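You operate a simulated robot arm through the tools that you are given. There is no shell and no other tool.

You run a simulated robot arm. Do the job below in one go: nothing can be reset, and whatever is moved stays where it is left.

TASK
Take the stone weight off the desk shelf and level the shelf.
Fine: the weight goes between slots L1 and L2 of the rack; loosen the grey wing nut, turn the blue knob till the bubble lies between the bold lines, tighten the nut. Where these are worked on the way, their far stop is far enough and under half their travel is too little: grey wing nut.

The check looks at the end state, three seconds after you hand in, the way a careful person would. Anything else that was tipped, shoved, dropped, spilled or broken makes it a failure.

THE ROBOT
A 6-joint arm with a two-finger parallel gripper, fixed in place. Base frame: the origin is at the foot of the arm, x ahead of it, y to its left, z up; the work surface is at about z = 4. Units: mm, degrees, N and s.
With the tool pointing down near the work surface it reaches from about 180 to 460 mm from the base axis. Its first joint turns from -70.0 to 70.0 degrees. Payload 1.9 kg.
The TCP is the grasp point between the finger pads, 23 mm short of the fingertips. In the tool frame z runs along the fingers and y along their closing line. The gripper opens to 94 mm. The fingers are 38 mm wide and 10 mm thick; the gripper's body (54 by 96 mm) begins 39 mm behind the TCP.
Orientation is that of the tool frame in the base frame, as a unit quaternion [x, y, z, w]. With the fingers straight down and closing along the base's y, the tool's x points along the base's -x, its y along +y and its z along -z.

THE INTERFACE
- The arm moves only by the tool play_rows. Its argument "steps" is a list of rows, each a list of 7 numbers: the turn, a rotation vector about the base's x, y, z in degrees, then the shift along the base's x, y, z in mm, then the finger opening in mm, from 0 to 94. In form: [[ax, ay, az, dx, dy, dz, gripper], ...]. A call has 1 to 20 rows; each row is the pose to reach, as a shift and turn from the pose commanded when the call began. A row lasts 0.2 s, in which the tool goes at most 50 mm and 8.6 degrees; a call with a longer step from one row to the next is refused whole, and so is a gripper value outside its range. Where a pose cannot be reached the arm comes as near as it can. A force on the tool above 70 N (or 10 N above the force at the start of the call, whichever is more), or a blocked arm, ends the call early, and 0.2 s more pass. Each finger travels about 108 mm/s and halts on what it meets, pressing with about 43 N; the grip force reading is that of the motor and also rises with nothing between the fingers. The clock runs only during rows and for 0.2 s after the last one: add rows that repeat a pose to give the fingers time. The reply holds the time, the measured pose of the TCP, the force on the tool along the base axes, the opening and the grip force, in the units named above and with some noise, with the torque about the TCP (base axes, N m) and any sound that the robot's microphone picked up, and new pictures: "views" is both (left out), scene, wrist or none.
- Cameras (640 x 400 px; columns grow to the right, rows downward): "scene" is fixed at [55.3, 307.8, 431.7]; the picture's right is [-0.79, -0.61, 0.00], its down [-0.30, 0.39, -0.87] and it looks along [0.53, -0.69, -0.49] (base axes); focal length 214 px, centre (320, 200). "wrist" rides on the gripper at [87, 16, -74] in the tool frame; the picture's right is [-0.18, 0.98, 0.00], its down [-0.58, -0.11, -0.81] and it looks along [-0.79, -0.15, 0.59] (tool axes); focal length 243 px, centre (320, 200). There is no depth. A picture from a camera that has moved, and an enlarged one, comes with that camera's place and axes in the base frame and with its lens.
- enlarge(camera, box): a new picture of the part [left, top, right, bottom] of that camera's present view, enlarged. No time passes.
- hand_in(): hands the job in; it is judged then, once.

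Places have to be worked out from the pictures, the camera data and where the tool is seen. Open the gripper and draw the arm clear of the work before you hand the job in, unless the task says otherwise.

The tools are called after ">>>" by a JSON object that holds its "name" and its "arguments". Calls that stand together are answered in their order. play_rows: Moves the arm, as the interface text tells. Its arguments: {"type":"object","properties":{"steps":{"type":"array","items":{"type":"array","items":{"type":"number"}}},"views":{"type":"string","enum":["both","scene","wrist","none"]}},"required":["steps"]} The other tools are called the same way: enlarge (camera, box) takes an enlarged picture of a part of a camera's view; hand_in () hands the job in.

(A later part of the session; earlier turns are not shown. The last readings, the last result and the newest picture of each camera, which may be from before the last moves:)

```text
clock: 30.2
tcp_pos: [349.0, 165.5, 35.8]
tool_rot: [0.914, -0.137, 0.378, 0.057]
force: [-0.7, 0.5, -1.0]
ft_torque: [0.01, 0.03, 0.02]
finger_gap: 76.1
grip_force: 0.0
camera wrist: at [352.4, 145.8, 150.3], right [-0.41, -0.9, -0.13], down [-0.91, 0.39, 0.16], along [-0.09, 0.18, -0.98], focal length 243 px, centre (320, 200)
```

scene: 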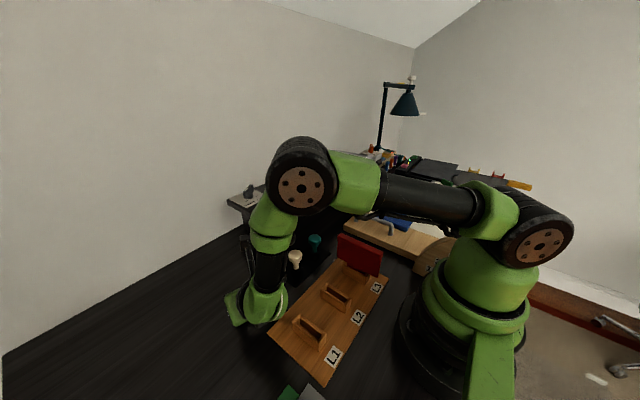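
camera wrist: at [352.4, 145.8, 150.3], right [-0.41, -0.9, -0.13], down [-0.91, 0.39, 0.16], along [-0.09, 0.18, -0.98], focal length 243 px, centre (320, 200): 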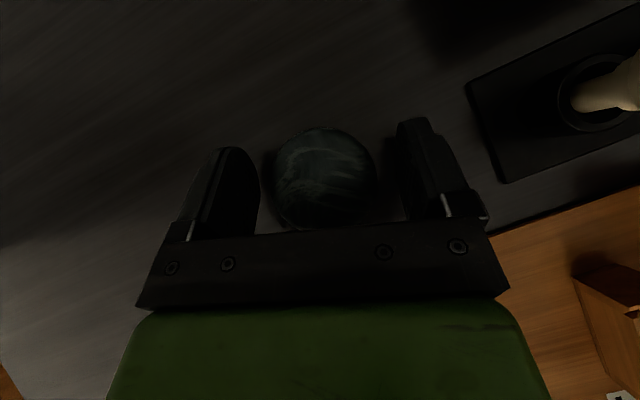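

The weight stands free on the desk. I rise straight up and then bring the tool to vertical above it for the re-grasp.

>>> {"name": "play_rows", "arguments": {"steps": [[0, 0, 0, 0, 0, 8, 80], [0, 0, 0, 0, 0, 20, 86], [0, 0, 0, 0, 0, 40, 94], [0, 0, 0, 0, 0, 65, 94], [0, 0, 0, 0, 0, 90, 94], [0, 0, 0, 0, 0, 105, 94], [2.2, 7.2, 0, 0, 0, 105, 94], [4.4, 14.3, 0, 0, 0, 105, 94], [6.6, 21.5, 0, 0, 0, 105, 94], [8.8, 28.7, 0, 0, 0, 105, 94], [11, 35.8, 0, 0, 0, 105, 94], [13.15, 43, 0, 0, 0, 105, 94], [13.15, 43, 0, 0, 0, 105, 94]], "views": "both"}}

```text
clock: 33.0
tcp_pos: [348.9, 165.0, 140.1]
tool_rot: [0.989, -0.149, -0.001, 0.0]
force: [-0.8, -0.3, 0.8]
ft_torque: [-0.03, -0.01, 0.01]
finger_gap: 94.1
grip_force: 0.0
camera wrist: at [427.0, 123.5, 216.3], right [-0.46, -0.89, 0.0], down [-0.52, 0.27, 0.81], along [-0.71, 0.38, -0.59], focal length 243 px, centre (320, 200)
```

scene: 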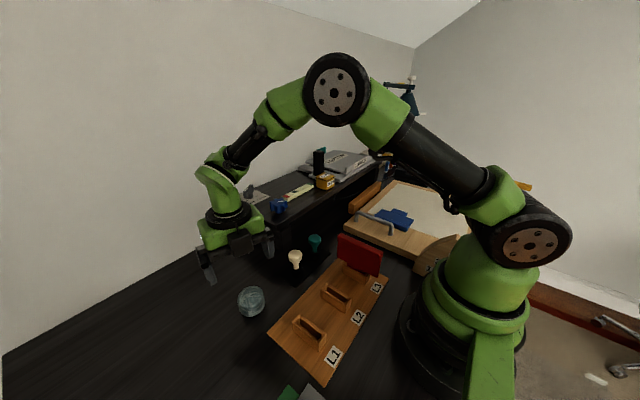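
wrist: 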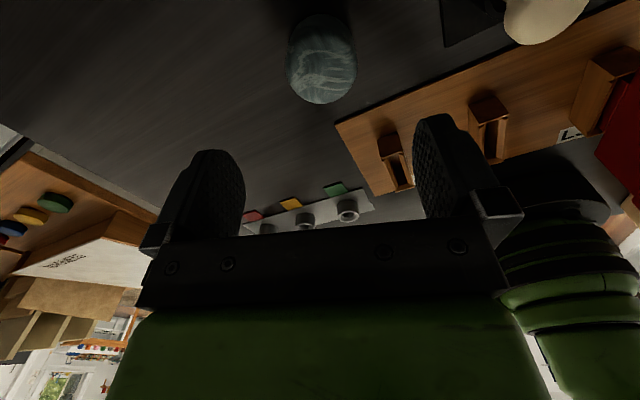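

The weight stands upright at about (351, 162). I yaw the vertical tool to -90° (closing along x, as needed between the slots) and lower to z≈90 above it.

>>> {"name": "play_rows", "arguments": {"steps": [[0, 0, -8.2, 0, 0, -5, 94], [0, 0, -16.4, 0, 0, -10, 94], [0, 0, -24.6, 0, 0, -15, 94], [0, 0, -32.8, 0, 0, -20, 94], [0, 0, -41, 1, -1, -25, 94], [0, 0, -49.2, 2, -2, -30, 94], [0, 0, -57.4, 2.6, -2.5, -35, 94], [0, 0, -65.6, 2.6, -2.5, -40, 94], [0, 0, -73, 2.6, -2.5, -50, 94], [0, 0, -73, 2.6, -2.5, -50, 94]], "views": "both"}}

```text
clock: 35.2
tcp_pos: [353.7, 162.3, 91.3]
tool_rot: [-0.706, 0.708, 0.0, 0.0]
force: [-0.3, -0.4, -0.3]
ft_torque: [-0.05, -0.02, 0.02]
finger_gap: 94.2
grip_force: 0.0
camera wrist: at [336.0, 75.0, 165.7], right [-0.98, 0.19, 0.0], down [0.11, 0.58, 0.81], along [0.15, 0.79, -0.59], focal length 243 px, centre (320, 200)
```

scene: 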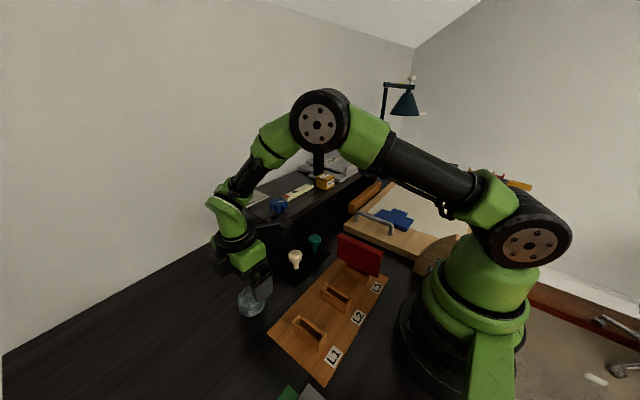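
wrist: 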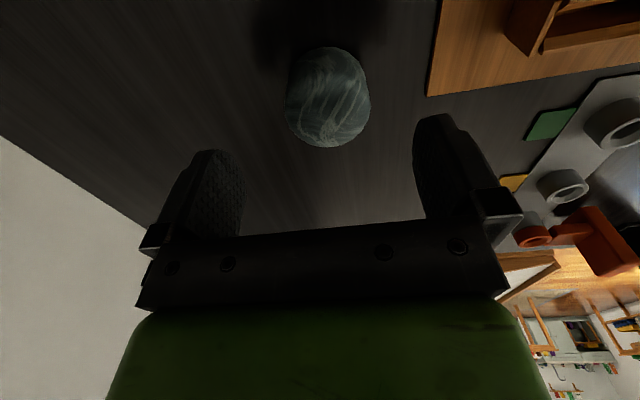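

The weight is slightly to the -x side of the tool; there is ample opening. I descend over it to z≈31 with a small correction.

>>> {"name": "play_rows", "arguments": {"steps": [[0, 0, 0, -2, -0.5, -15, 94], [0, 0, 0, -3.5, -1, -30, 94], [0, 0, 0, -3.5, -1, -45, 94], [0, 0, 0, -3.5, -1, -55, 94], [0, 0, 0, -3.5, -1, -60, 94], [0, 0, 0, -3.5, -1, -60, 94]], "views": "both"}}

```text
clock: 36.6
tcp_pos: [346.9, 161.4, 30.7]
tool_rot: [-0.707, 0.708, -0.001, 0.0]
force: [0.8, -0.6, 0.5]
ft_torque: [0.02, -0.03, -0.01]
finger_gap: 93.9
grip_force: 0.0
camera wrist: at [331.1, 73.7, 105.5], right [-0.98, 0.19, 0.0], down [0.11, 0.58, 0.81], along [0.15, 0.79, -0.59], focal length 243 px, centre (320, 200)
```

scene: 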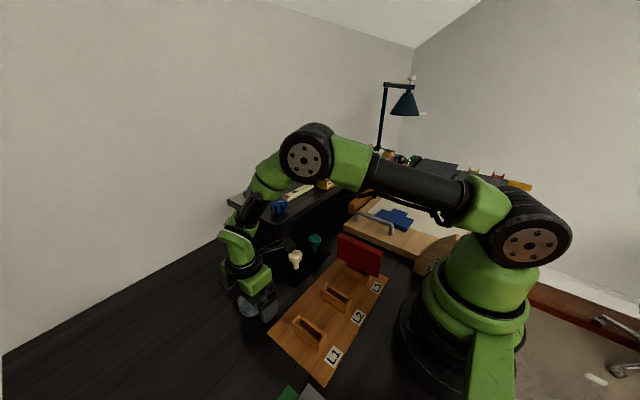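
wrist: 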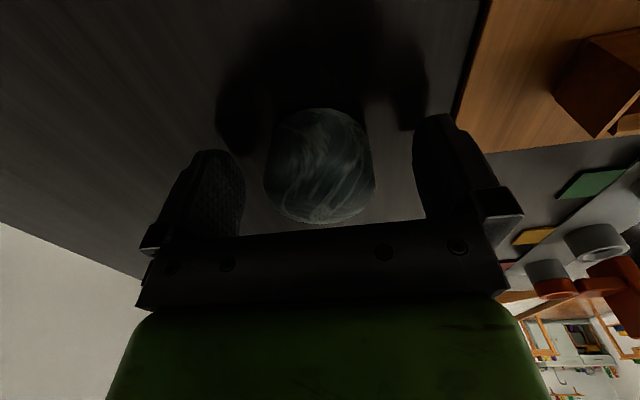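

The weight sits between the fingers; I nudge +3 mm in x and close on it.

>>> {"name": "play_rows", "arguments": {"steps": [[0, 0, 0, 3, 0, 0, 80], [0, 0, 0, 3, 0, 0, 70], [0, 0, 0, 3, 0, 0, 62], [0, 0, 0, 3, 0, 0, 54], [0, 0, 0, 3, 0, 0, 45], [0, 0, 0, 3, 0, 0, 40], [0, 0, 0, 3, 0, 0, 40]], "views": "wrist"}}

```text
clock: 38.2
tcp_pos: [351.2, 160.8, 31.4]
tool_rot: [-0.707, 0.707, -0.001, 0.0]
force: [-0.7, 0.0, 0.4]
ft_torque: [-0.02, 0.04, 0.0]
finger_gap: 52.1
grip_force: 43.2
camera wrist: at [334.3, 73.8, 105.8], right [-0.98, 0.18, 0.0], down [0.11, 0.58, 0.81], along [0.15, 0.79, -0.59], focal length 243 px, centre (320, 200)
```

wrist: 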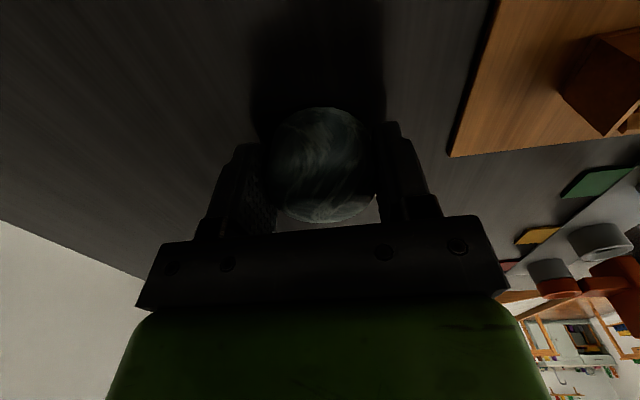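

Gripped at 52.1 mm. I lift to z≈130 and carry it over the rack to between L1 and L2.

>>> {"name": "play_rows", "arguments": {"steps": [[0, 0, 0, 0, 0, 5, 40], [0, 0, 0, 0, 0, 20, 40], [0, 0, 0, 0, 0, 45, 40], [0, 0, 0, 0, 0, 70, 40], [0, 0, 0, 0, 0, 95, 40], [0, 0, 0, -20, -8, 100, 40], [0, 0, 0, -45, -19, 100, 40], [0, 0, 0, -72, -31, 100, 40], [0, 0, 0, -99, -43, 100, 40], [0, 0, 0, -125, -54, 100, 40], [0, 0, 0, -144, -63, 100, 40], [0, 0, 0, -144, -63, 100, 40]], "views": "both"}}

>>> {"name": "enlarge", "arguments": {"camera": "scene", "box": [250, 220, 410, 400]}}

```text
clock: 40.8
tcp_pos: [206.1, 96.5, 132.6]
tool_rot: [-0.706, 0.708, 0.0, -0.001]
force: [-0.8, 0.4, -2.1]
ft_torque: [-0.01, 0.01, -0.05]
finger_gap: 52.3
grip_force: 42.6
camera wrist: at [189.8, 10.0, 206.7], right [-0.98, 0.19, 0.0], down [0.11, 0.58, 0.81], along [0.15, 0.79, -0.59], focal length 243 px, centre (320, 200)
```

scene: 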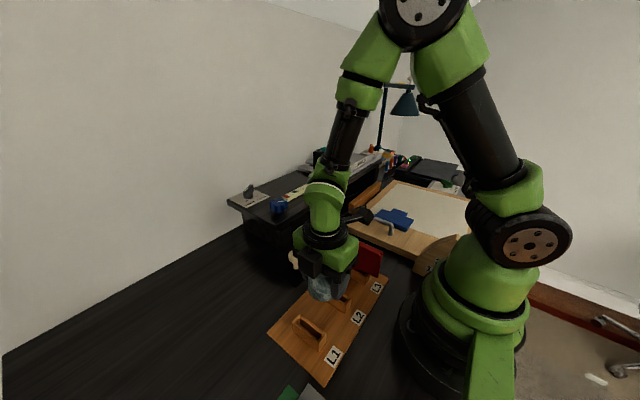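
wrist: 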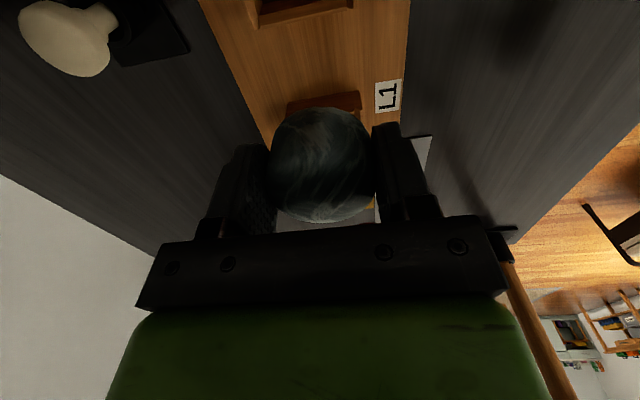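

```text
2.22 times, centred on (330, 310) of scene
camera zoom: at [55.3, 307.8, 431.7], right [-0.79, -0.61, 0.0], down [-0.3, 0.39, -0.87], along [0.53, -0.69, -0.49], focal length 477 px, centre (298, -44)
```

zoom: 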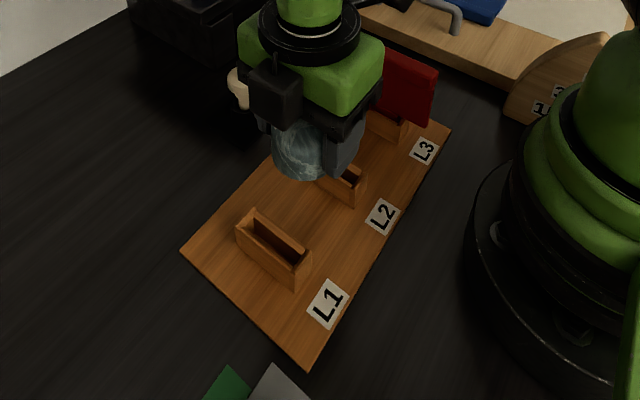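

I enlarge the wrist view to locate the L1 and L2 slot faces.

>>> {"name": "enlarge", "arguments": {"camera": "wrist", "box": [190, 0, 420, 130]}}

```text
2.78 times, centred on (305, 65) of wrist
camera zoom: at [189.8, 10.0, 206.7], right [-0.98, 0.19, 0.0], down [0.11, 0.58, 0.81], along [0.15, 0.79, -0.59], focal length 675 px, centre (362, 576)
```

zoom: 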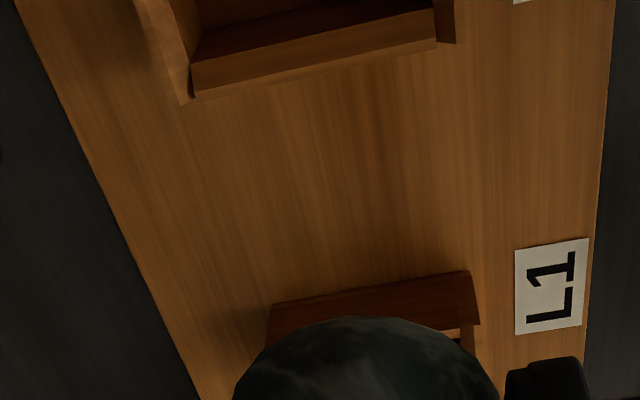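

I cross-check the slot positions with a larger scene view.

>>> {"name": "enlarge", "arguments": {"camera": "scene", "box": [265, 270, 365, 370]}}

```text
4.00 times, centred on (315, 320) of scene
camera zoom: at [55.3, 307.8, 431.7], right [-0.79, -0.61, 0.0], down [-0.3, 0.39, -0.87], along [0.53, -0.69, -0.49], focal length 858 px, centre (340, -280)
```

zoom: 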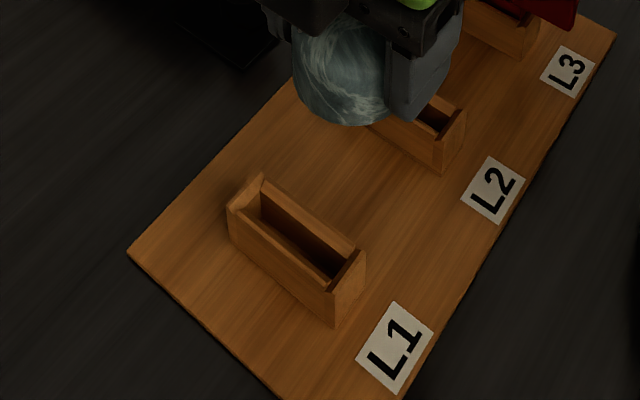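

The slots' facing sides come out at y≈60.5 (L2) and y≈128.5 (L1), tops at z≈33, so the middle is y≈94.5. I shift -2 mm in y and lower to just above the board.

>>> {"name": "play_rows", "arguments": {"steps": [[0, 0, 0, 0.5, -2, -5, 40], [0, 0, 0, 0.5, -2, -22, 40], [0, 0, 0, 0.5, -2, -40, 40], [0, 0, 0, 0.5, -2, -58, 40], [0, 0, 0, 0.5, -2, -75, 40], [0, 0, 0, 0.5, -2, -86, 40], [0, 0, 0, 0.5, -2, -90, 40], [0, 0, 0, 0.5, -2, -90, 40]], "views": "both"}}

>>> {"name": "enlarge", "arguments": {"camera": "scene", "box": [265, 250, 385, 370]}}

```text
clock: 42.6
tcp_pos: [208.8, 98.2, 41.5]
tool_rot: [-0.706, 0.708, -0.001, -0.001]
force: [-0.2, 0.9, -2.3]
ft_torque: [-0.04, 0.02, -0.02]
finger_gap: 52.0
grip_force: 42.8
camera wrist: at [192.7, 9.6, 116.5], right [-0.98, 0.19, 0.0], down [0.11, 0.58, 0.81], along [0.15, 0.79, -0.59], focal length 243 px, centre (320, 200)
```

scene: 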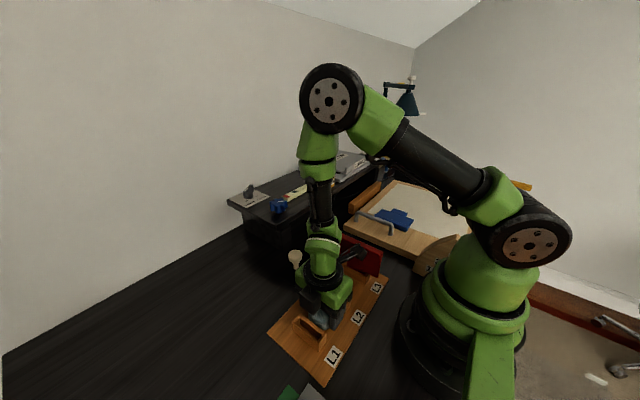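
wrist: 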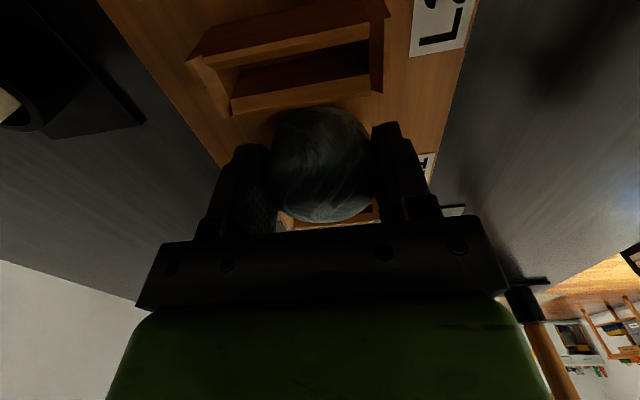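

```text
3.33 times, centred on (325, 310) of scene
camera zoom: at [55.3, 307.8, 431.7], right [-0.79, -0.61, 0.0], down [-0.3, 0.39, -0.87], along [0.53, -0.69, -0.49], focal length 715 px, centre (303, -167)
```

zoom: 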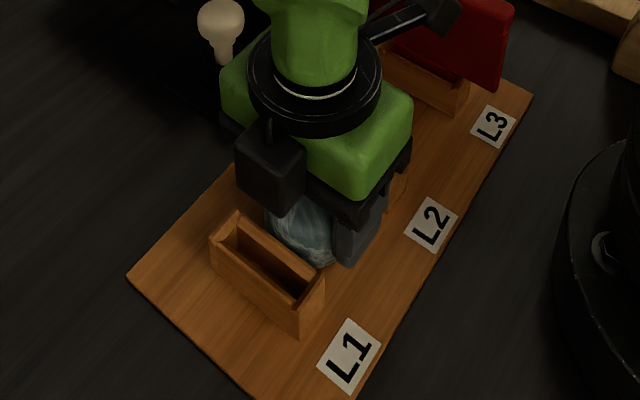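

The weight hangs between the two slots with room on both sides. I shift -1.5 mm in y and lower in small steps watching the force.

>>> {"name": "play_rows", "arguments": {"steps": [[0, 0, 0, 0, -1.5, -1, 40], [0, 0, 0, 0, -1.5, -3, 40], [0, 0, 0, 0, -1.5, -4.5, 40], [0, 0, 0, 0, -1.5, -4.5, 40]], "views": "none"}}

>>> {"name": "play_rows", "arguments": {"steps": [[0, 0, 0, 0, 0, -1, 40], [0, 0, 0, 0, 0, -1, 40]], "views": "none"}}

```text
clock: 43.6
tcp_pos: [208.3, 95.1, 37.4]
tool_rot: [-0.706, 0.708, 0.0, -0.001]
force: [-0.5, -0.1, -2.0]
ft_torque: [-0.03, 0.02, -0.01]
finger_gap: 52.3
grip_force: 43.2
```

```text
clock: 44.2
tcp_pos: [208.6, 95.2, 37.7]
tool_rot: [-0.706, 0.708, -0.001, -0.001]
force: [-0.1, -0.7, -2.8]
ft_torque: [-0.01, 0.01, 0.01]
finger_gap: 52.6
grip_force: 43.1
```

No contact yet; continuing in 1 mm steps.

>>> {"name": "play_rows", "arguments": {"steps": [[0, 0, 0, 0, 0, -1, 40], [0, 0, 0, 0, 0, -1, 40]], "views": "none"}}

>>> {"name": "play_rows", "arguments": {"steps": [[0, 0, 0, 0, 0, -1, 40], [0, 0, 0, 0, 0, -1, 40]], "views": "none"}}

```text
clock: 44.8
tcp_pos: [208.8, 95.1, 36.7]
tool_rot: [-0.706, 0.708, -0.001, 0.0]
force: [-0.9, -1.0, -2.1]
ft_torque: [-0.02, -0.01, -0.02]
finger_gap: 52.6
grip_force: 43.1
```

```text
clock: 45.4
tcp_pos: [208.7, 96.6, 33.9]
tool_rot: [-0.707, 0.708, -0.001, 0.0]
force: [-1.8, -12.0, 47.2]
ft_torque: [-0.07, 0.12, 0.24]
finger_gap: 52.7
grip_force: 42.9
```

Contact on the board (47 N). I back off 1 mm, then open the fingers gently.

>>> {"name": "play_rows", "arguments": {"steps": [[0, 0, 0, 0, 0, 0.8, 40], [0, 0, 0, 0, 0, 0.8, 40]], "views": "none"}}

```text
clock: 46.0
tcp_pos: [209.0, 97.1, 34.4]
tool_rot: [-0.706, 0.708, -0.001, 0.001]
force: [5.1, -15.0, 31.3]
ft_torque: [-0.24, -0.07, -0.01]
finger_gap: 52.6
grip_force: 43.1
```

Still 31 N pressing; I raise another millimetre before opening.

>>> {"name": "play_rows", "arguments": {"steps": [[0, 0, 0, 0, 0, 0.8, 40], [0, 0, 0, 0, 0, 0.8, 40]], "views": "both"}}

>>> {"name": "enlarge", "arguments": {"camera": "scene", "box": [285, 280, 355, 350]}}

>>> {"name": "enlarge", "arguments": {"camera": "wrist", "box": [200, 60, 460, 240]}}

```text
clock: 46.6
tcp_pos: [208.0, 95.8, 36.0]
tool_rot: [-0.707, 0.707, 0.0, -0.001]
force: [0.0, -0.2, -3.2]
ft_torque: [0.0, 0.04, -0.01]
finger_gap: 52.4
grip_force: 42.2
camera wrist: at [191.4, 8.6, 110.2], right [-0.98, 0.18, 0.0], down [0.11, 0.58, 0.81], along [0.15, 0.79, -0.59], focal length 243 px, centre (320, 200)
```

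scene: 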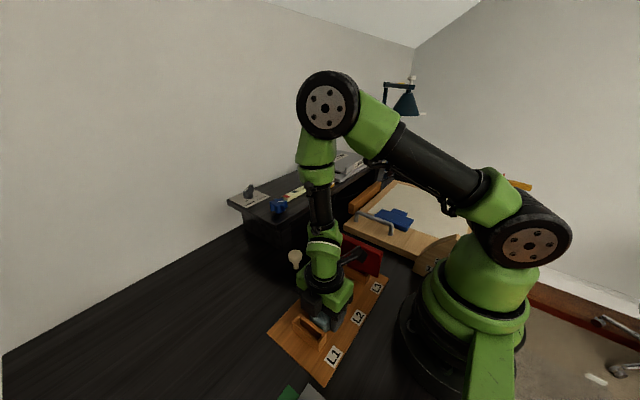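
wrist: 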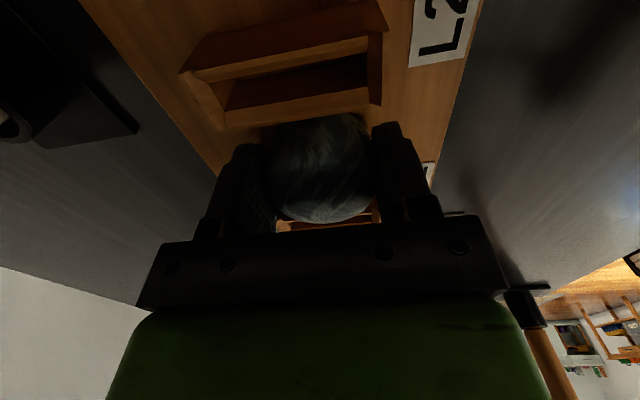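

```text
5.71 times, centred on (320, 315) of scene
camera zoom: at [55.3, 307.8, 431.7], right [-0.79, -0.61, 0.0], down [-0.3, 0.39, -0.87], along [0.53, -0.69, -0.49], focal length 1226 px, centre (320, -457)
```

zoom: 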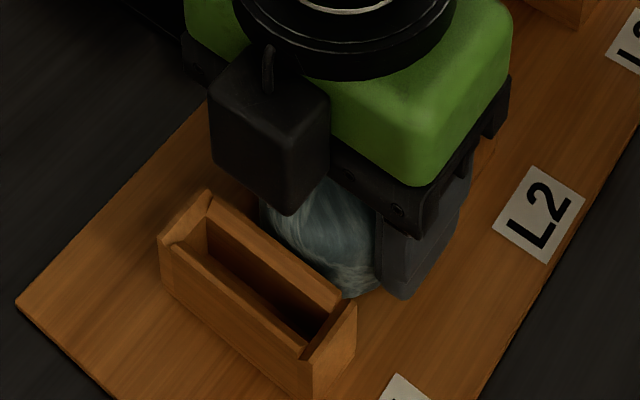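

```text
2.22 times, centred on (330, 150) of wrist
camera zoom: at [191.4, 8.6, 110.2], right [-0.98, 0.18, 0.0], down [0.11, 0.58, 0.81], along [0.15, 0.79, -0.59], focal length 539 px, centre (298, 311)
```

zoom: 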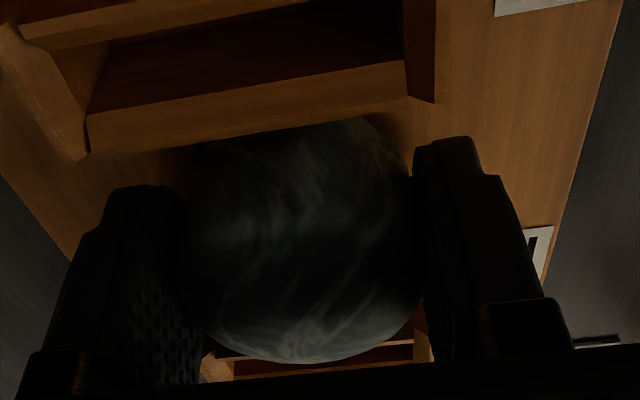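

The force is now just the weight's own; its axis is at y≈97, fractionally nearer L1. I shift 2 mm towards L2, set it down lightly and open.

>>> {"name": "play_rows", "arguments": {"steps": [[0, 0, 0, 0, -1, 0.8, 40], [0, 0, 0, 0, -2, 0.8, 40], [0, 0, 0, 0, -2, -0.3, 40], [0, 0, 0, 0, -2, -0.3, 40]], "views": "none"}}

>>> {"name": "play_rows", "arguments": {"steps": [[0, 0, 0, 0, 0, 0, 48], [0, 0, 0, 0, 0, 0, 54], [0, 0, 0, 0, 0, 0, 58], [0, 0, 0, 0, 0, 0, 66], [0, 0, 0, 0, 0, 0, 72], [0, 0, 0, 0, 0, 0, 72]], "views": "both"}}

```text
clock: 47.6
tcp_pos: [208.7, 93.1, 35.5]
tool_rot: [-0.706, 0.708, 0.0, 0.0]
force: [1.1, 0.6, -2.5]
ft_torque: [-0.03, -0.01, 0.02]
finger_gap: 52.8
grip_force: 43.8
```

```text
clock: 49.0
tcp_pos: [206.3, 93.6, 36.1]
tool_rot: [-0.707, 0.708, -0.001, -0.001]
force: [0.0, 0.1, -0.6]
ft_torque: [0.01, 0.01, 0.01]
finger_gap: 71.9
grip_force: 0.1
camera wrist: at [191.3, 6.5, 110.6], right [-0.98, 0.19, 0.0], down [0.11, 0.58, 0.81], along [0.15, 0.79, -0.59], focal length 243 px, centre (320, 200)
```

scene: 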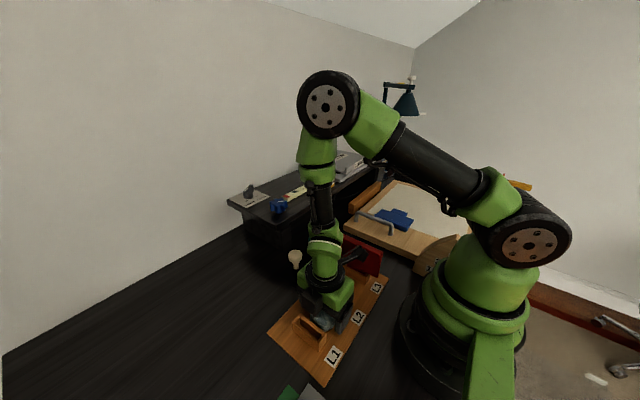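
wrist: 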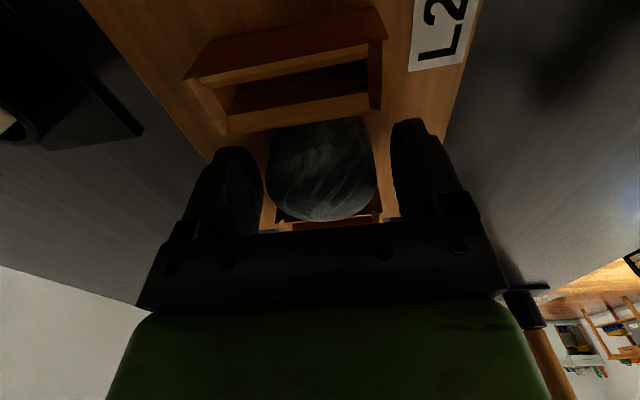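

Released and standing on the board. I raise straight up and check its stance.

>>> {"name": "play_rows", "arguments": {"steps": [[0, 0, 0, 0, 0, 6, 78], [0, 0, 0, 0, 0, 18, 86], [0, 0, 0, 0, 0, 40, 94], [0, 0, 0, 0, 0, 70, 94], [0, 0, 0, 0, 0, 105, 94], [0, 0, 0, 0, 0, 140, 94], [0, 0, 0, 0, 0, 170, 94]], "views": "both"}}

>>> {"name": "enlarge", "arguments": {"camera": "scene", "box": [265, 250, 385, 370]}}

>>> {"name": "enlarge", "arguments": {"camera": "wrist", "box": [200, 0, 460, 180]}}

```text
clock: 50.6
tcp_pos: [207.8, 92.9, 205.7]
tool_rot: [0.707, -0.707, 0.0, 0.001]
force: [0.3, 0.9, -1.6]
ft_torque: [0.02, -0.04, 0.02]
finger_gap: 94.0
grip_force: 0.0
camera wrist: at [191.5, 6.3, 280.5], right [-0.98, 0.18, 0.0], down [0.11, 0.58, 0.81], along [0.15, 0.79, -0.59], focal length 243 px, centre (320, 200)
```

scene: 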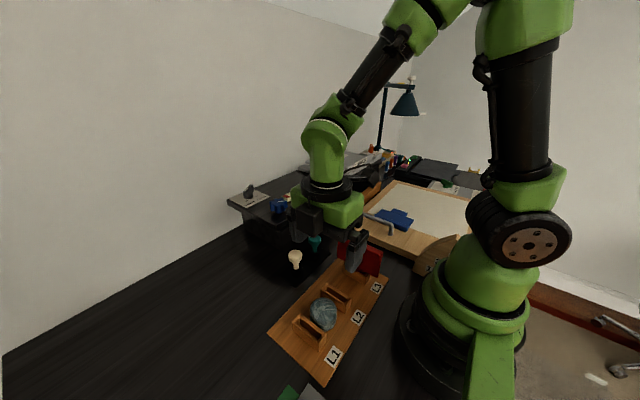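
wrist: 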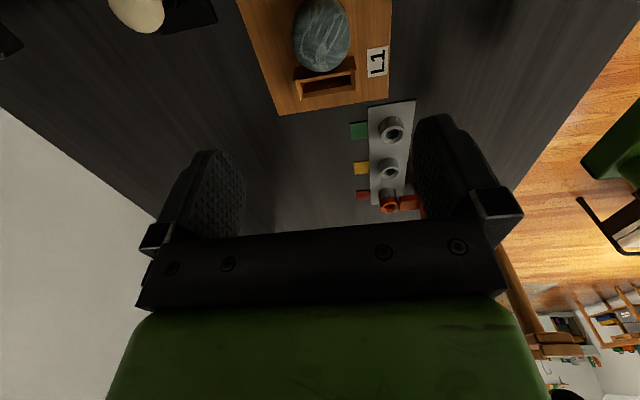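

```text
3.33 times, centred on (325, 310) of scene
camera zoom: at [55.3, 307.8, 431.7], right [-0.79, -0.61, 0.0], down [-0.3, 0.39, -0.87], along [0.53, -0.69, -0.49], focal length 715 px, centre (303, -167)
```

zoom: 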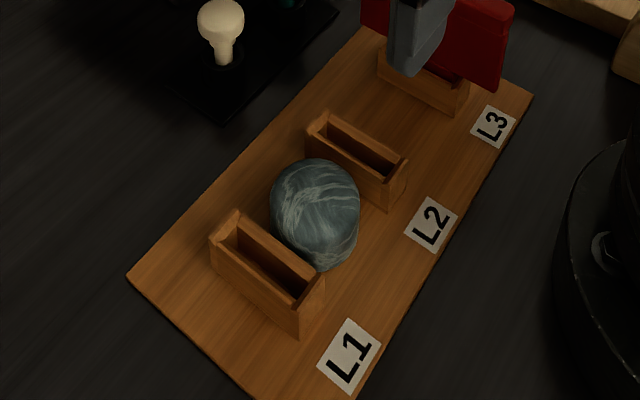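

```text
2.22 times, centred on (330, 90) of wrist
camera zoom: at [191.5, 6.3, 280.5], right [-0.98, 0.18, 0.0], down [0.11, 0.58, 0.81], along [0.15, 0.79, -0.59], focal length 539 px, centre (298, 444)
```

zoom: 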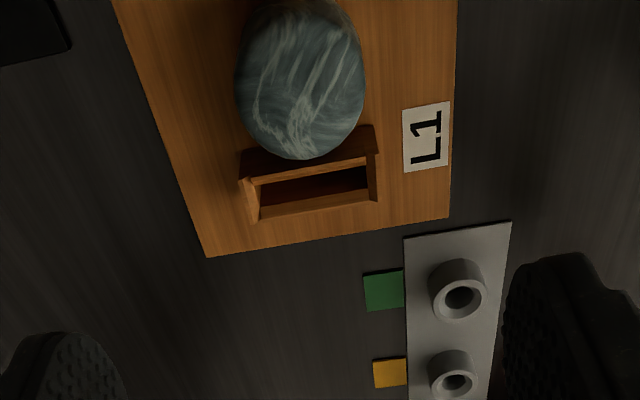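

The weight stands upright midway between L1 and L2. Now for the nut: I go back outward at safe height, yawing to -44° ready to pitch the tool forward.

>>> {"name": "play_rows", "arguments": {"steps": [[0, 0, 7.7, 20, -10, 20, 94], [0, 0, 15.4, 55, -27, 35, 94], [0, 0, 23, 90, -44, 42, 94], [0, 0, 30.7, 125, -62, 42, 80], [0, 0, 38.4, 160, -79, 42, 60], [0, 0, 46, 192, -95, 42, 40], [0, 0, 46, 205, -105, 42, 20], [0, 0, 46, 205, -105, 42, 0], [0, 0, 46, 205, -105, 42, 0]], "views": "none"}}

```text
clock: 52.6
tcp_pos: [413.6, -10.3, 247.8]
tool_rot: [0.927, -0.375, 0.001, 0.0]
force: [0.2, -0.4, 0.5]
ft_torque: [0.02, 0.02, -0.01]
finger_gap: 0.0
grip_force: 42.7
```

At (414, -10, 248). I pitch forward 45° with fingers closed, as before.

>>> {"name": "play_rows", "arguments": {"steps": [[-5.2, -5.4, 0, 16.7, -12, 1.5, 0], [-10.4, -10.8, 0, 33.1, -24, 6.1, 0], [-15.6, -16.2, 0, 49, -33, 13.5, 0], [-20.85, -21.6, 0, 64, -38, 23.8, 0], [-26.1, -27, 0, 77.9, -40, 36.8, 0], [-31.3, -32.4, 0, 90.5, -40, 45, 0], [-31.3, -32.4, 0, 95, -20, 30, 0], [-31.3, -32.4, 0, 95, -20, 15, 0], [-31.3, -32.4, 0, 95, -20, 15, 0]], "views": "both"}}

>>> {"name": "enlarge", "arguments": {"camera": "wrist", "box": [200, 40, 420, 200]}}

```text
clock: 54.6
tcp_pos: [507.8, -32.1, 260.8]
tool_rot: [0.856, -0.346, 0.356, 0.144]
force: [-0.3, -0.5, -0.3]
ft_torque: [-0.01, 0.0, 0.0]
finger_gap: 0.0
grip_force: 41.9
camera wrist: at [502.6, -49.5, 375.7], right [-0.78, -0.62, -0.13], down [-0.63, 0.76, 0.16], along [0.0, 0.2, -0.98], focal length 243 px, centre (320, 200)
```

scene: 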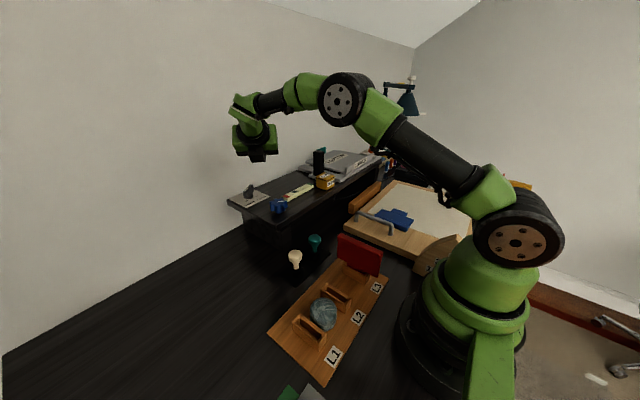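
wrist: 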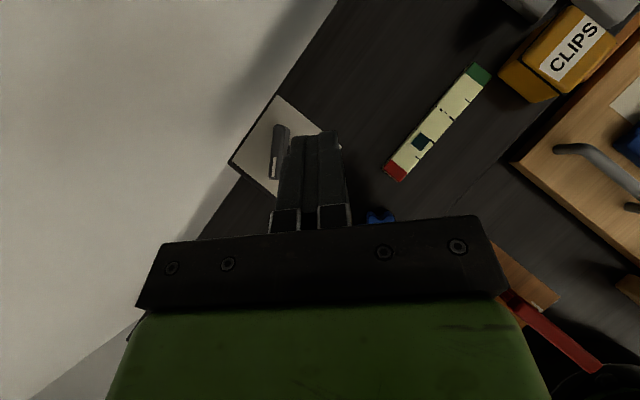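

```text
2.50 times, centred on (310, 120) of wrist
camera zoom: at [502.6, -49.5, 375.7], right [-0.78, -0.62, -0.13], down [-0.63, 0.76, 0.16], along [0.0, 0.2, -0.98], focal length 606 px, centre (345, 400)
```

zoom: 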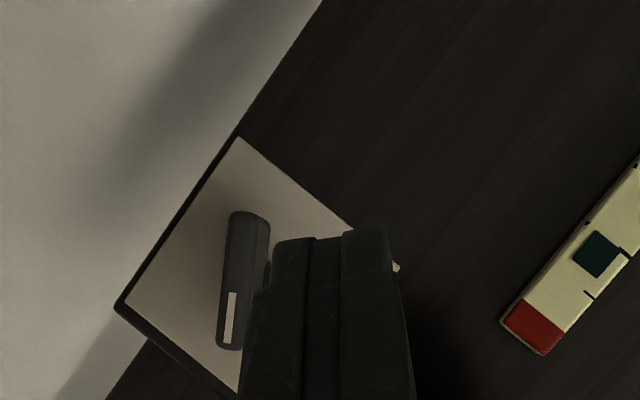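

The nut's lever is centred at about (562, -12), pointing at ≈121°, about 49 mm long, top z≈155. I'll push its pointer end from the +y side with the closed fingers; first I yaw to -20° and go above a start point at (548, 32).

>>> {"name": "play_rows", "arguments": {"steps": [[0, 0, 6, 10, 16, -12, 0], [0, 0, 12, 20, 32, -27, 0], [0, 0, 18, 30, 48, -45, 0], [0, 0, 24, 40, 64, -60, 0], [0, 0, 24, 40, 64, -60, 0]], "views": "both"}}

>>> {"name": "enlarge", "arguments": {"camera": "wrist", "box": [240, 60, 460, 220]}}

```text
clock: 55.8
tcp_pos: [548.0, 33.6, 201.8]
tool_rot: [0.909, -0.161, 0.378, 0.067]
force: [-0.3, -0.3, -0.2]
ft_torque: [0.02, 0.0, 0.02]
finger_gap: 0.3
grip_force: 42.9
camera wrist: at [549.9, 13.9, 315.6], right [-0.46, -0.88, -0.13], down [-0.89, 0.44, 0.16], along [-0.08, 0.19, -0.98], focal length 243 px, centre (320, 200)
```

scene: 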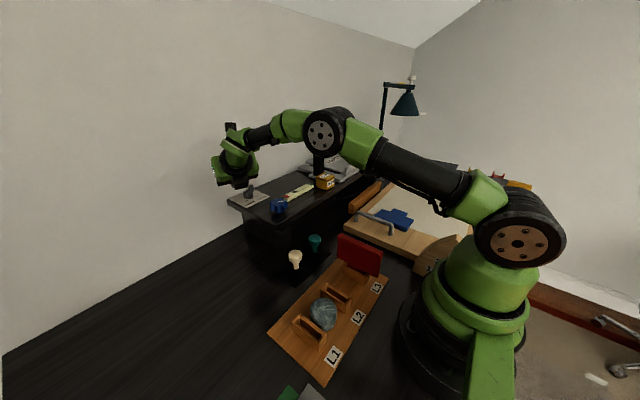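
wrist: 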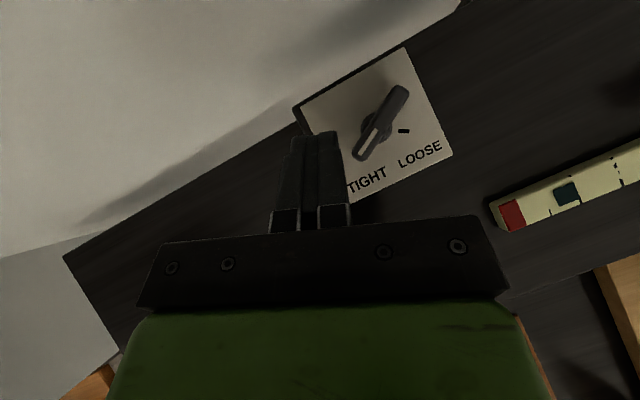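

```text
2.50 times, centred on (350, 140) of wrist
camera zoom: at [549.9, 13.9, 315.6], right [-0.46, -0.88, -0.13], down [-0.89, 0.44, 0.16], along [-0.08, 0.19, -0.98], focal length 606 px, centre (245, 350)
```

zoom: 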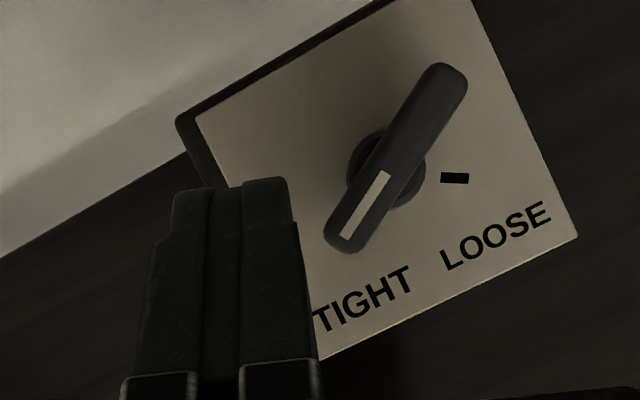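

Very clear view: nut axis ≈ (563.5, -12), pointer at ≈122°, LOOSE tick at ≈238°. I lower the closed fingers beside the pointer end, on its +y side, to z≈162.

>>> {"name": "play_rows", "arguments": {"steps": [[0, 0, 0, 2, 0, -10, 0], [0, 0, 0, 2, 0, -22, 0], [0, 0, 0, 2, 0, -32, 0], [0, 0, 0, 2, 0, -39, 0], [0, 0, 0, 2, 0, -39, 0]], "views": "wrist"}}

>>> {"name": "enlarge", "arguments": {"camera": "wrist", "box": [240, 60, 460, 220]}}

>>> {"name": "enlarge", "arguments": {"camera": "scene", "box": [205, 140, 305, 220]}}

```text
clock: 57.0
tcp_pos: [550.3, 32.9, 162.5]
tool_rot: [0.909, -0.161, 0.377, 0.067]
force: [-0.6, -0.1, -0.5]
ft_torque: [0.0, 0.02, 0.0]
finger_gap: 0.0
grip_force: 42.3
camera wrist: at [551.7, 13.1, 276.7], right [-0.46, -0.88, -0.13], down [-0.88, 0.44, 0.16], along [-0.08, 0.19, -0.98], focal length 243 px, centre (320, 200)
```

wrist: 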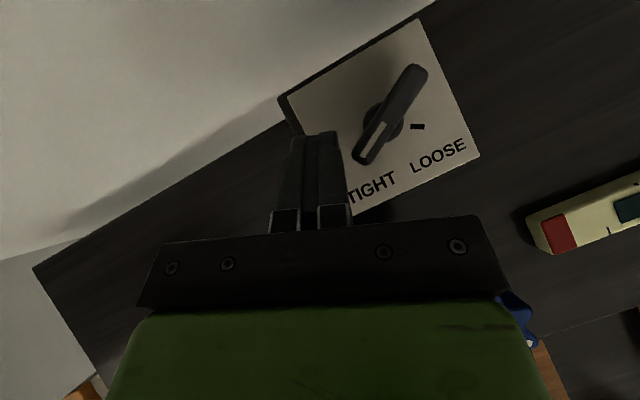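

```text
2.50 times, centred on (350, 140) of wrist
camera zoom: at [551.7, 13.1, 276.7], right [-0.46, -0.88, -0.13], down [-0.88, 0.44, 0.16], along [-0.08, 0.19, -0.98], focal length 606 px, centre (245, 350)
```

zoom: 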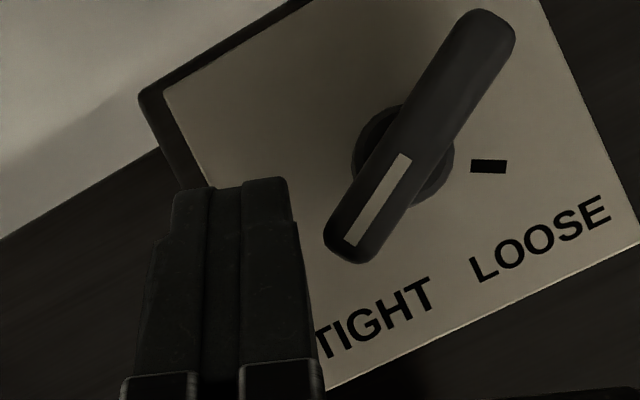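

```text
5.00 times, centred on (255, 180) of scene
camera zoom: at [55.3, 307.8, 431.7], right [-0.79, -0.61, 0.0], down [-0.3, 0.39, -0.87], along [0.53, -0.69, -0.49], focal length 1072 px, centre (645, 300)
```

zoom: 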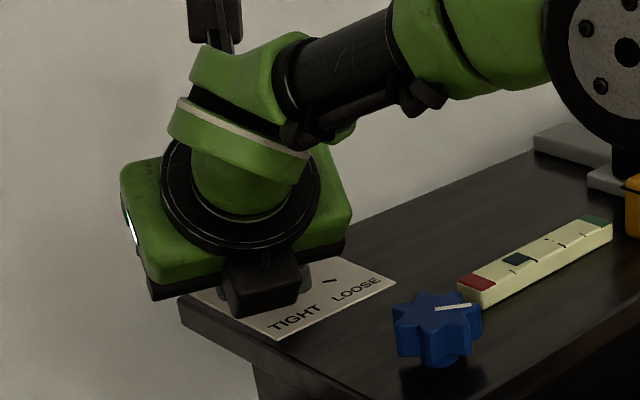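

The fingers are beside the pointer end with a few mm gap. I push along the arc (first 20°), watching the force.

>>> {"name": "play_rows", "arguments": {"steps": [[0, 0, 0, -1.2, -3.7, 0, 0], [0, 0, 0, -2.4, -7.4, 0, 0], [0, 0, 0, -4.4, -9, 0, 0], [0, 0, 0, -6.4, -10.5, 0, 0], [0, 0, 0, -8.3, -11.9, 0, 0], [0, 0, 0, -8.3, -11.9, 0, 0]], "views": "wrist"}}

>>> {"name": "enlarge", "arguments": {"camera": "wrist", "box": [240, 60, 460, 220]}}

```text
clock: 58.4
tcp_pos: [541.6, 18.9, 163.2]
tool_rot: [0.909, -0.162, 0.377, 0.068]
force: [-1.1, 0.7, -0.7]
ft_torque: [-0.02, -0.01, -0.01]
finger_gap: 0.0
grip_force: 42.8
camera wrist: at [543.4, -0.2, 277.2], right [-0.46, -0.88, -0.13], down [-0.88, 0.44, 0.16], along [-0.08, 0.19, -0.98], focal length 243 px, centre (320, 200)
```

wrist: 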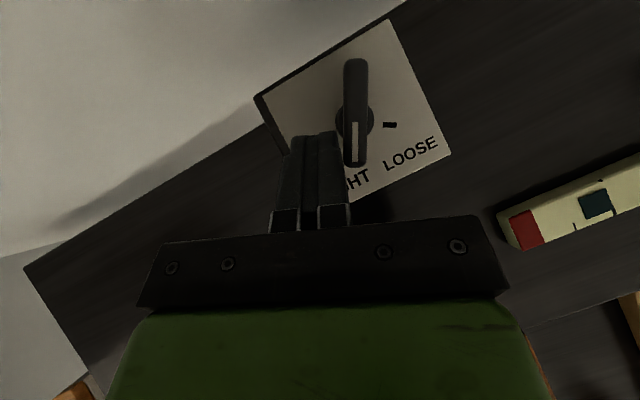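

```text
2.50 times, centred on (350, 140) of wrist
camera zoom: at [543.4, -0.2, 277.2], right [-0.46, -0.88, -0.13], down [-0.88, 0.44, 0.16], along [-0.08, 0.19, -0.98], focal length 606 px, centre (245, 350)
```

zoom: 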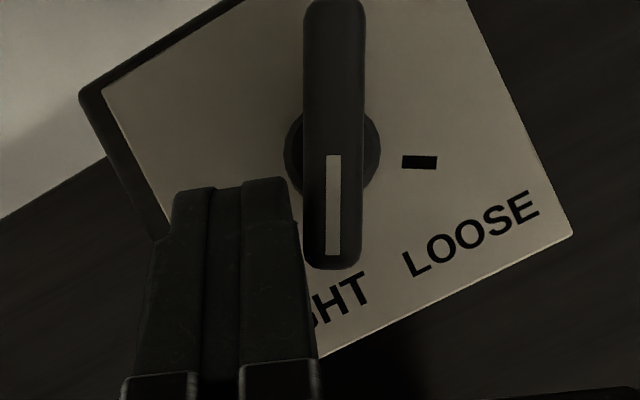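

The nut turns easily; the lever is already at ≈153°. I continue pushing along the arc towards LOOSE.

>>> {"name": "play_rows", "arguments": {"steps": [[0, 0, 0, -3.2, -2.3, 0, 0], [0, 0, 0, -6.3, -4.6, 0, 0], [0, 0, 0, -7.8, -7.5, 0, 0], [0, 0, 0, -9.1, -10.5, 0, 0], [0, 0, 0, -9.5, -13.8, 0, 0], [0, 0, 0, -9.7, -17, 0, 0], [0, 0, 0, -9.7, -17, 0, 0]], "views": "wrist"}}

>>> {"name": "enlarge", "arguments": {"camera": "wrist", "box": [240, 60, 460, 220]}}

```text
clock: 60.0
tcp_pos: [531.1, 1.4, 163.5]
tool_rot: [0.909, -0.16, 0.378, 0.066]
force: [0.8, 0.0, 2.3]
ft_torque: [-0.04, -0.04, 0.02]
finger_gap: 0.0
grip_force: 42.1
camera wrist: at [533.3, -16.8, 277.5], right [-0.46, -0.88, -0.13], down [-0.88, 0.44, 0.16], along [-0.08, 0.19, -0.98], focal length 243 px, centre (320, 200)
```

wrist: 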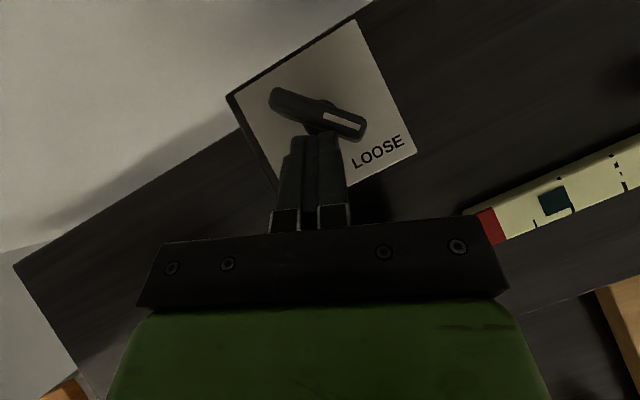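

```text
2.50 times, centred on (350, 140) of wrist
camera zoom: at [533.3, -16.8, 277.5], right [-0.46, -0.88, -0.13], down [-0.88, 0.44, 0.16], along [-0.08, 0.19, -0.98], focal length 606 px, centre (245, 350)
```

zoom: 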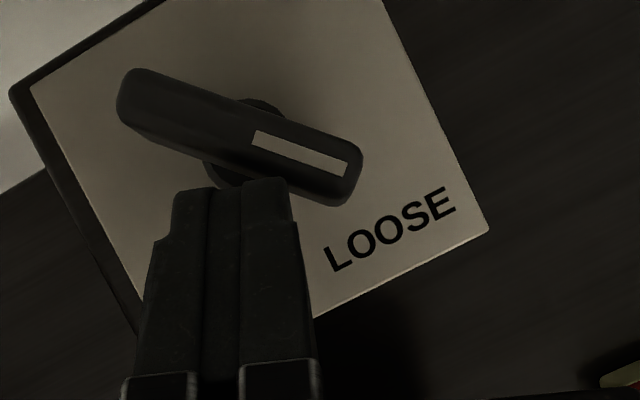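

The lever is now at ≈217°, near the LOOSE mark (≈238°). I push further forward-right to bring it to its stop, watching the force.

>>> {"name": "play_rows", "arguments": {"steps": [[0, 0, 0, 1.5, -2, 0, 0], [0, 0, 0, 3, -4, 0, 0], [0, 0, 0, 4.5, -6, 0, 0], [0, 0, 0, 6, -7.5, 0, 0], [0, 0, 0, 6, -7.5, 0, 0]], "views": "wrist"}}

>>> {"name": "enlarge", "arguments": {"camera": "wrist", "box": [200, 60, 420, 220]}}

```text
clock: 60.9
tcp_pos: [535.5, -0.8, 163.8]
tool_rot: [0.91, -0.165, 0.375, 0.067]
force: [-23.0, 6.1, 10.5]
ft_torque: [-0.12, -0.01, -0.25]
finger_gap: 0.0
grip_force: 42.6
stopped in row 4: the force on the tool passed its limit at 85 N (the readings are from after the stop); the commanded pose is now the measured one
camera wrist: at [537.1, -20.5, 277.7], right [-0.47, -0.88, -0.13], down [-0.88, 0.44, 0.16], along [-0.09, 0.19, -0.98], focal length 243 px, centre (320, 200)
```

wrist: 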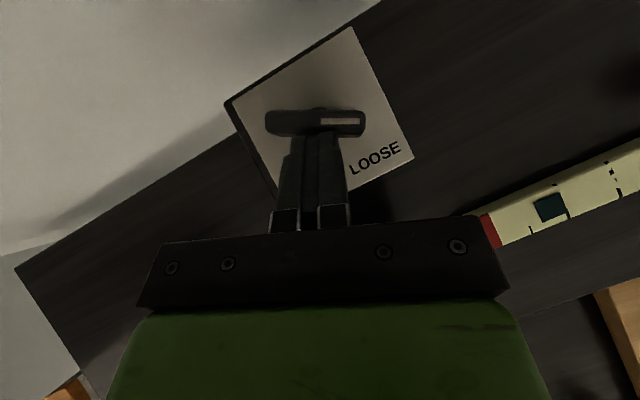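

```text
2.50 times, centred on (310, 140) of wrist
camera zoom: at [537.1, -20.5, 277.7], right [-0.47, -0.88, -0.13], down [-0.88, 0.44, 0.16], along [-0.09, 0.19, -0.98], focal length 606 px, centre (345, 350)
```

zoom: 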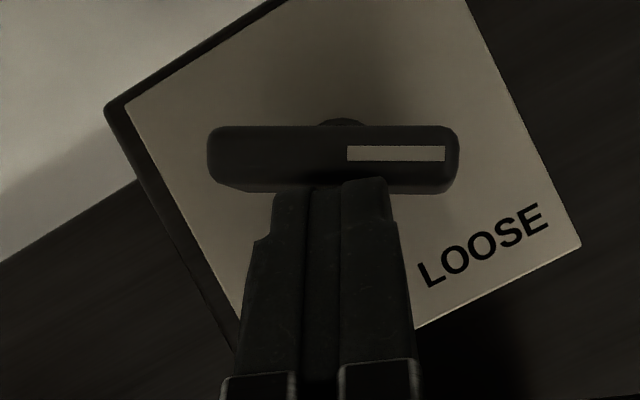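

The lever has reached its LOOSE stop (≈240°). I back the fingers off and rise, then look at the vial and knob.

>>> {"name": "play_rows", "arguments": {"steps": [[0, 0, 0, -5, 3, 2, 0], [0, 0, 0, -12, 7, 10, 0], [0, 0, 0, -20, 10, 25, 0], [0, 0, 0, -30, 10, 45, 0], [0, 0, 0, -40, 5, 65, 0], [0, 0, 0, -50, 0, 80, 0], [0, 0, 0, -50, 0, 80, 0]], "views": "both"}}

>>> {"name": "enlarge", "arguments": {"camera": "scene", "box": [225, 165, 335, 225]}}

>>> {"name": "enlarge", "arguments": {"camera": "wrist", "box": [200, 60, 520, 240]}}

```text
clock: 62.5
tcp_pos: [485.5, -1.3, 243.5]
tool_rot: [0.91, -0.164, 0.374, 0.067]
force: [0.5, 0.3, -0.3]
ft_torque: [0.0, -0.01, -0.02]
finger_gap: 0.0
grip_force: 42.6
camera wrist: at [488.2, -21.1, 357.8], right [-0.46, -0.88, -0.13], down [-0.88, 0.44, 0.16], along [-0.09, 0.19, -0.98], focal length 243 px, centre (320, 200)
```

scene: 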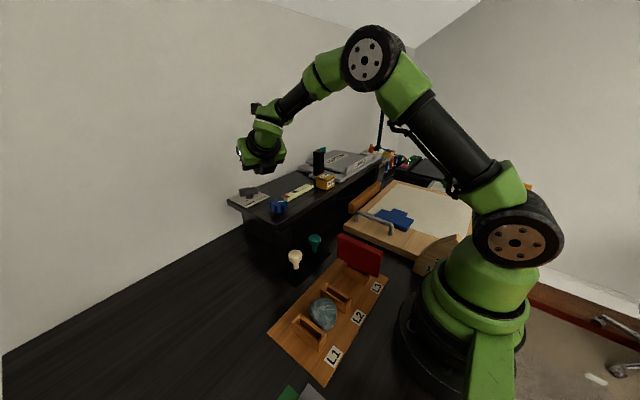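
wrist: 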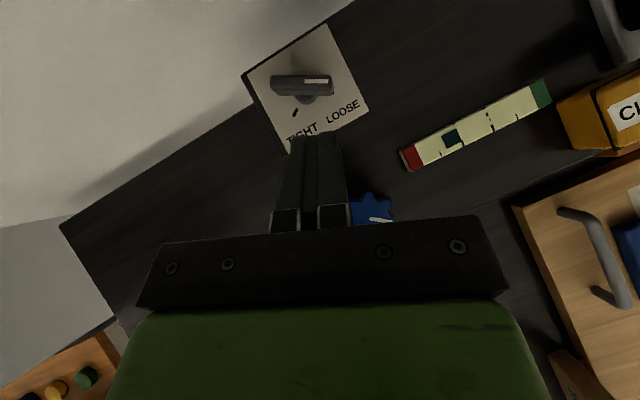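

```text
5.82 times, centred on (280, 195) of scene
camera zoom: at [55.3, 307.8, 431.7], right [-0.79, -0.61, 0.0], down [-0.3, 0.39, -0.87], along [0.53, -0.69, -0.49], focal length 1248 px, centre (553, 229)
```

zoom: 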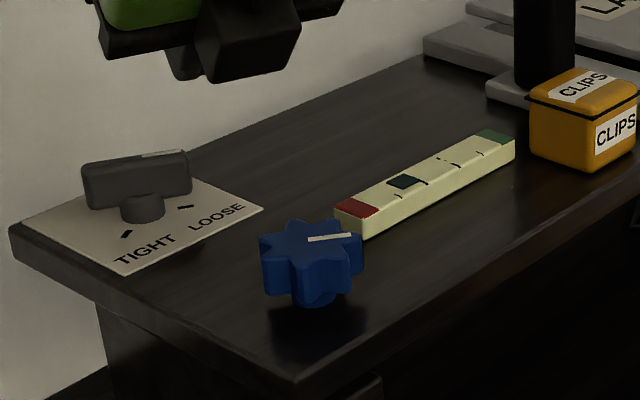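

```text
2.00 times, centred on (360, 150) of wrist
camera zoom: at [488.2, -21.1, 357.8], right [-0.46, -0.88, -0.13], down [-0.88, 0.44, 0.16], along [-0.09, 0.19, -0.98], focal length 485 px, centre (240, 300)
```

zoom: 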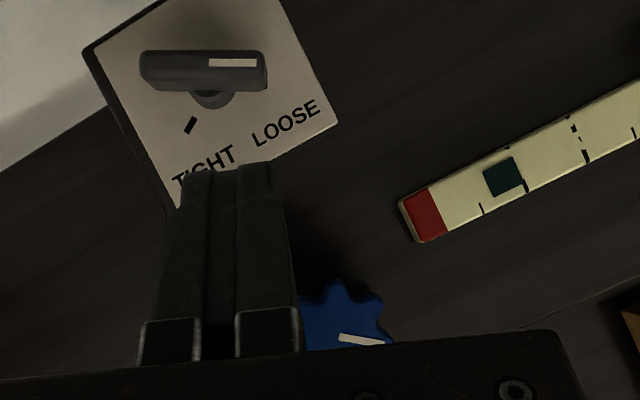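

The lever rests at LOOSE and the bubble has not moved by itself. Next I return the tool to vertical for the knob: first yaw to about -44° while rising a little.

>>> {"name": "play_rows", "arguments": {"steps": [[0, 0, -8, 0, -10, 10, 0], [0, 0, -16, 0, -20, 20, 0], [0, 0, -24, 0, -30, 30, 0], [0, 0, -24, 0, -30, 30, 0]], "views": "none"}}

>>> {"name": "play_rows", "arguments": {"steps": [[5.2, 5.4, 0, -14, 14, -4, 20], [10.4, 10.8, 0, -30, 30, -10, 40], [15.6, 16.2, 0, -46, 45, -15, 60], [20.85, 21.6, 0, -62, 60, -20, 80], [26.1, 27, 0, -78, 74, -23, 94], [31.3, 32.4, 0, -92, 80, -25, 94], [31.3, 32.4, 0, -92, 80, -25, 94]], "views": "none"}}

```text
clock: 63.5
tcp_pos: [484.4, -32.8, 274.4]
tool_rot: [0.856, -0.35, 0.352, 0.143]
force: [-0.3, 0.1, 0.3]
ft_torque: [0.03, 0.02, -0.03]
finger_gap: 0.2
grip_force: 42.3
```

```text
clock: 65.1
tcp_pos: [392.6, 48.5, 247.4]
tool_rot: [0.927, -0.376, -0.004, 0.0]
force: [0.0, -0.5, -0.5]
ft_torque: [-0.01, 0.0, 0.02]
finger_gap: 94.0
grip_force: 0.1
```

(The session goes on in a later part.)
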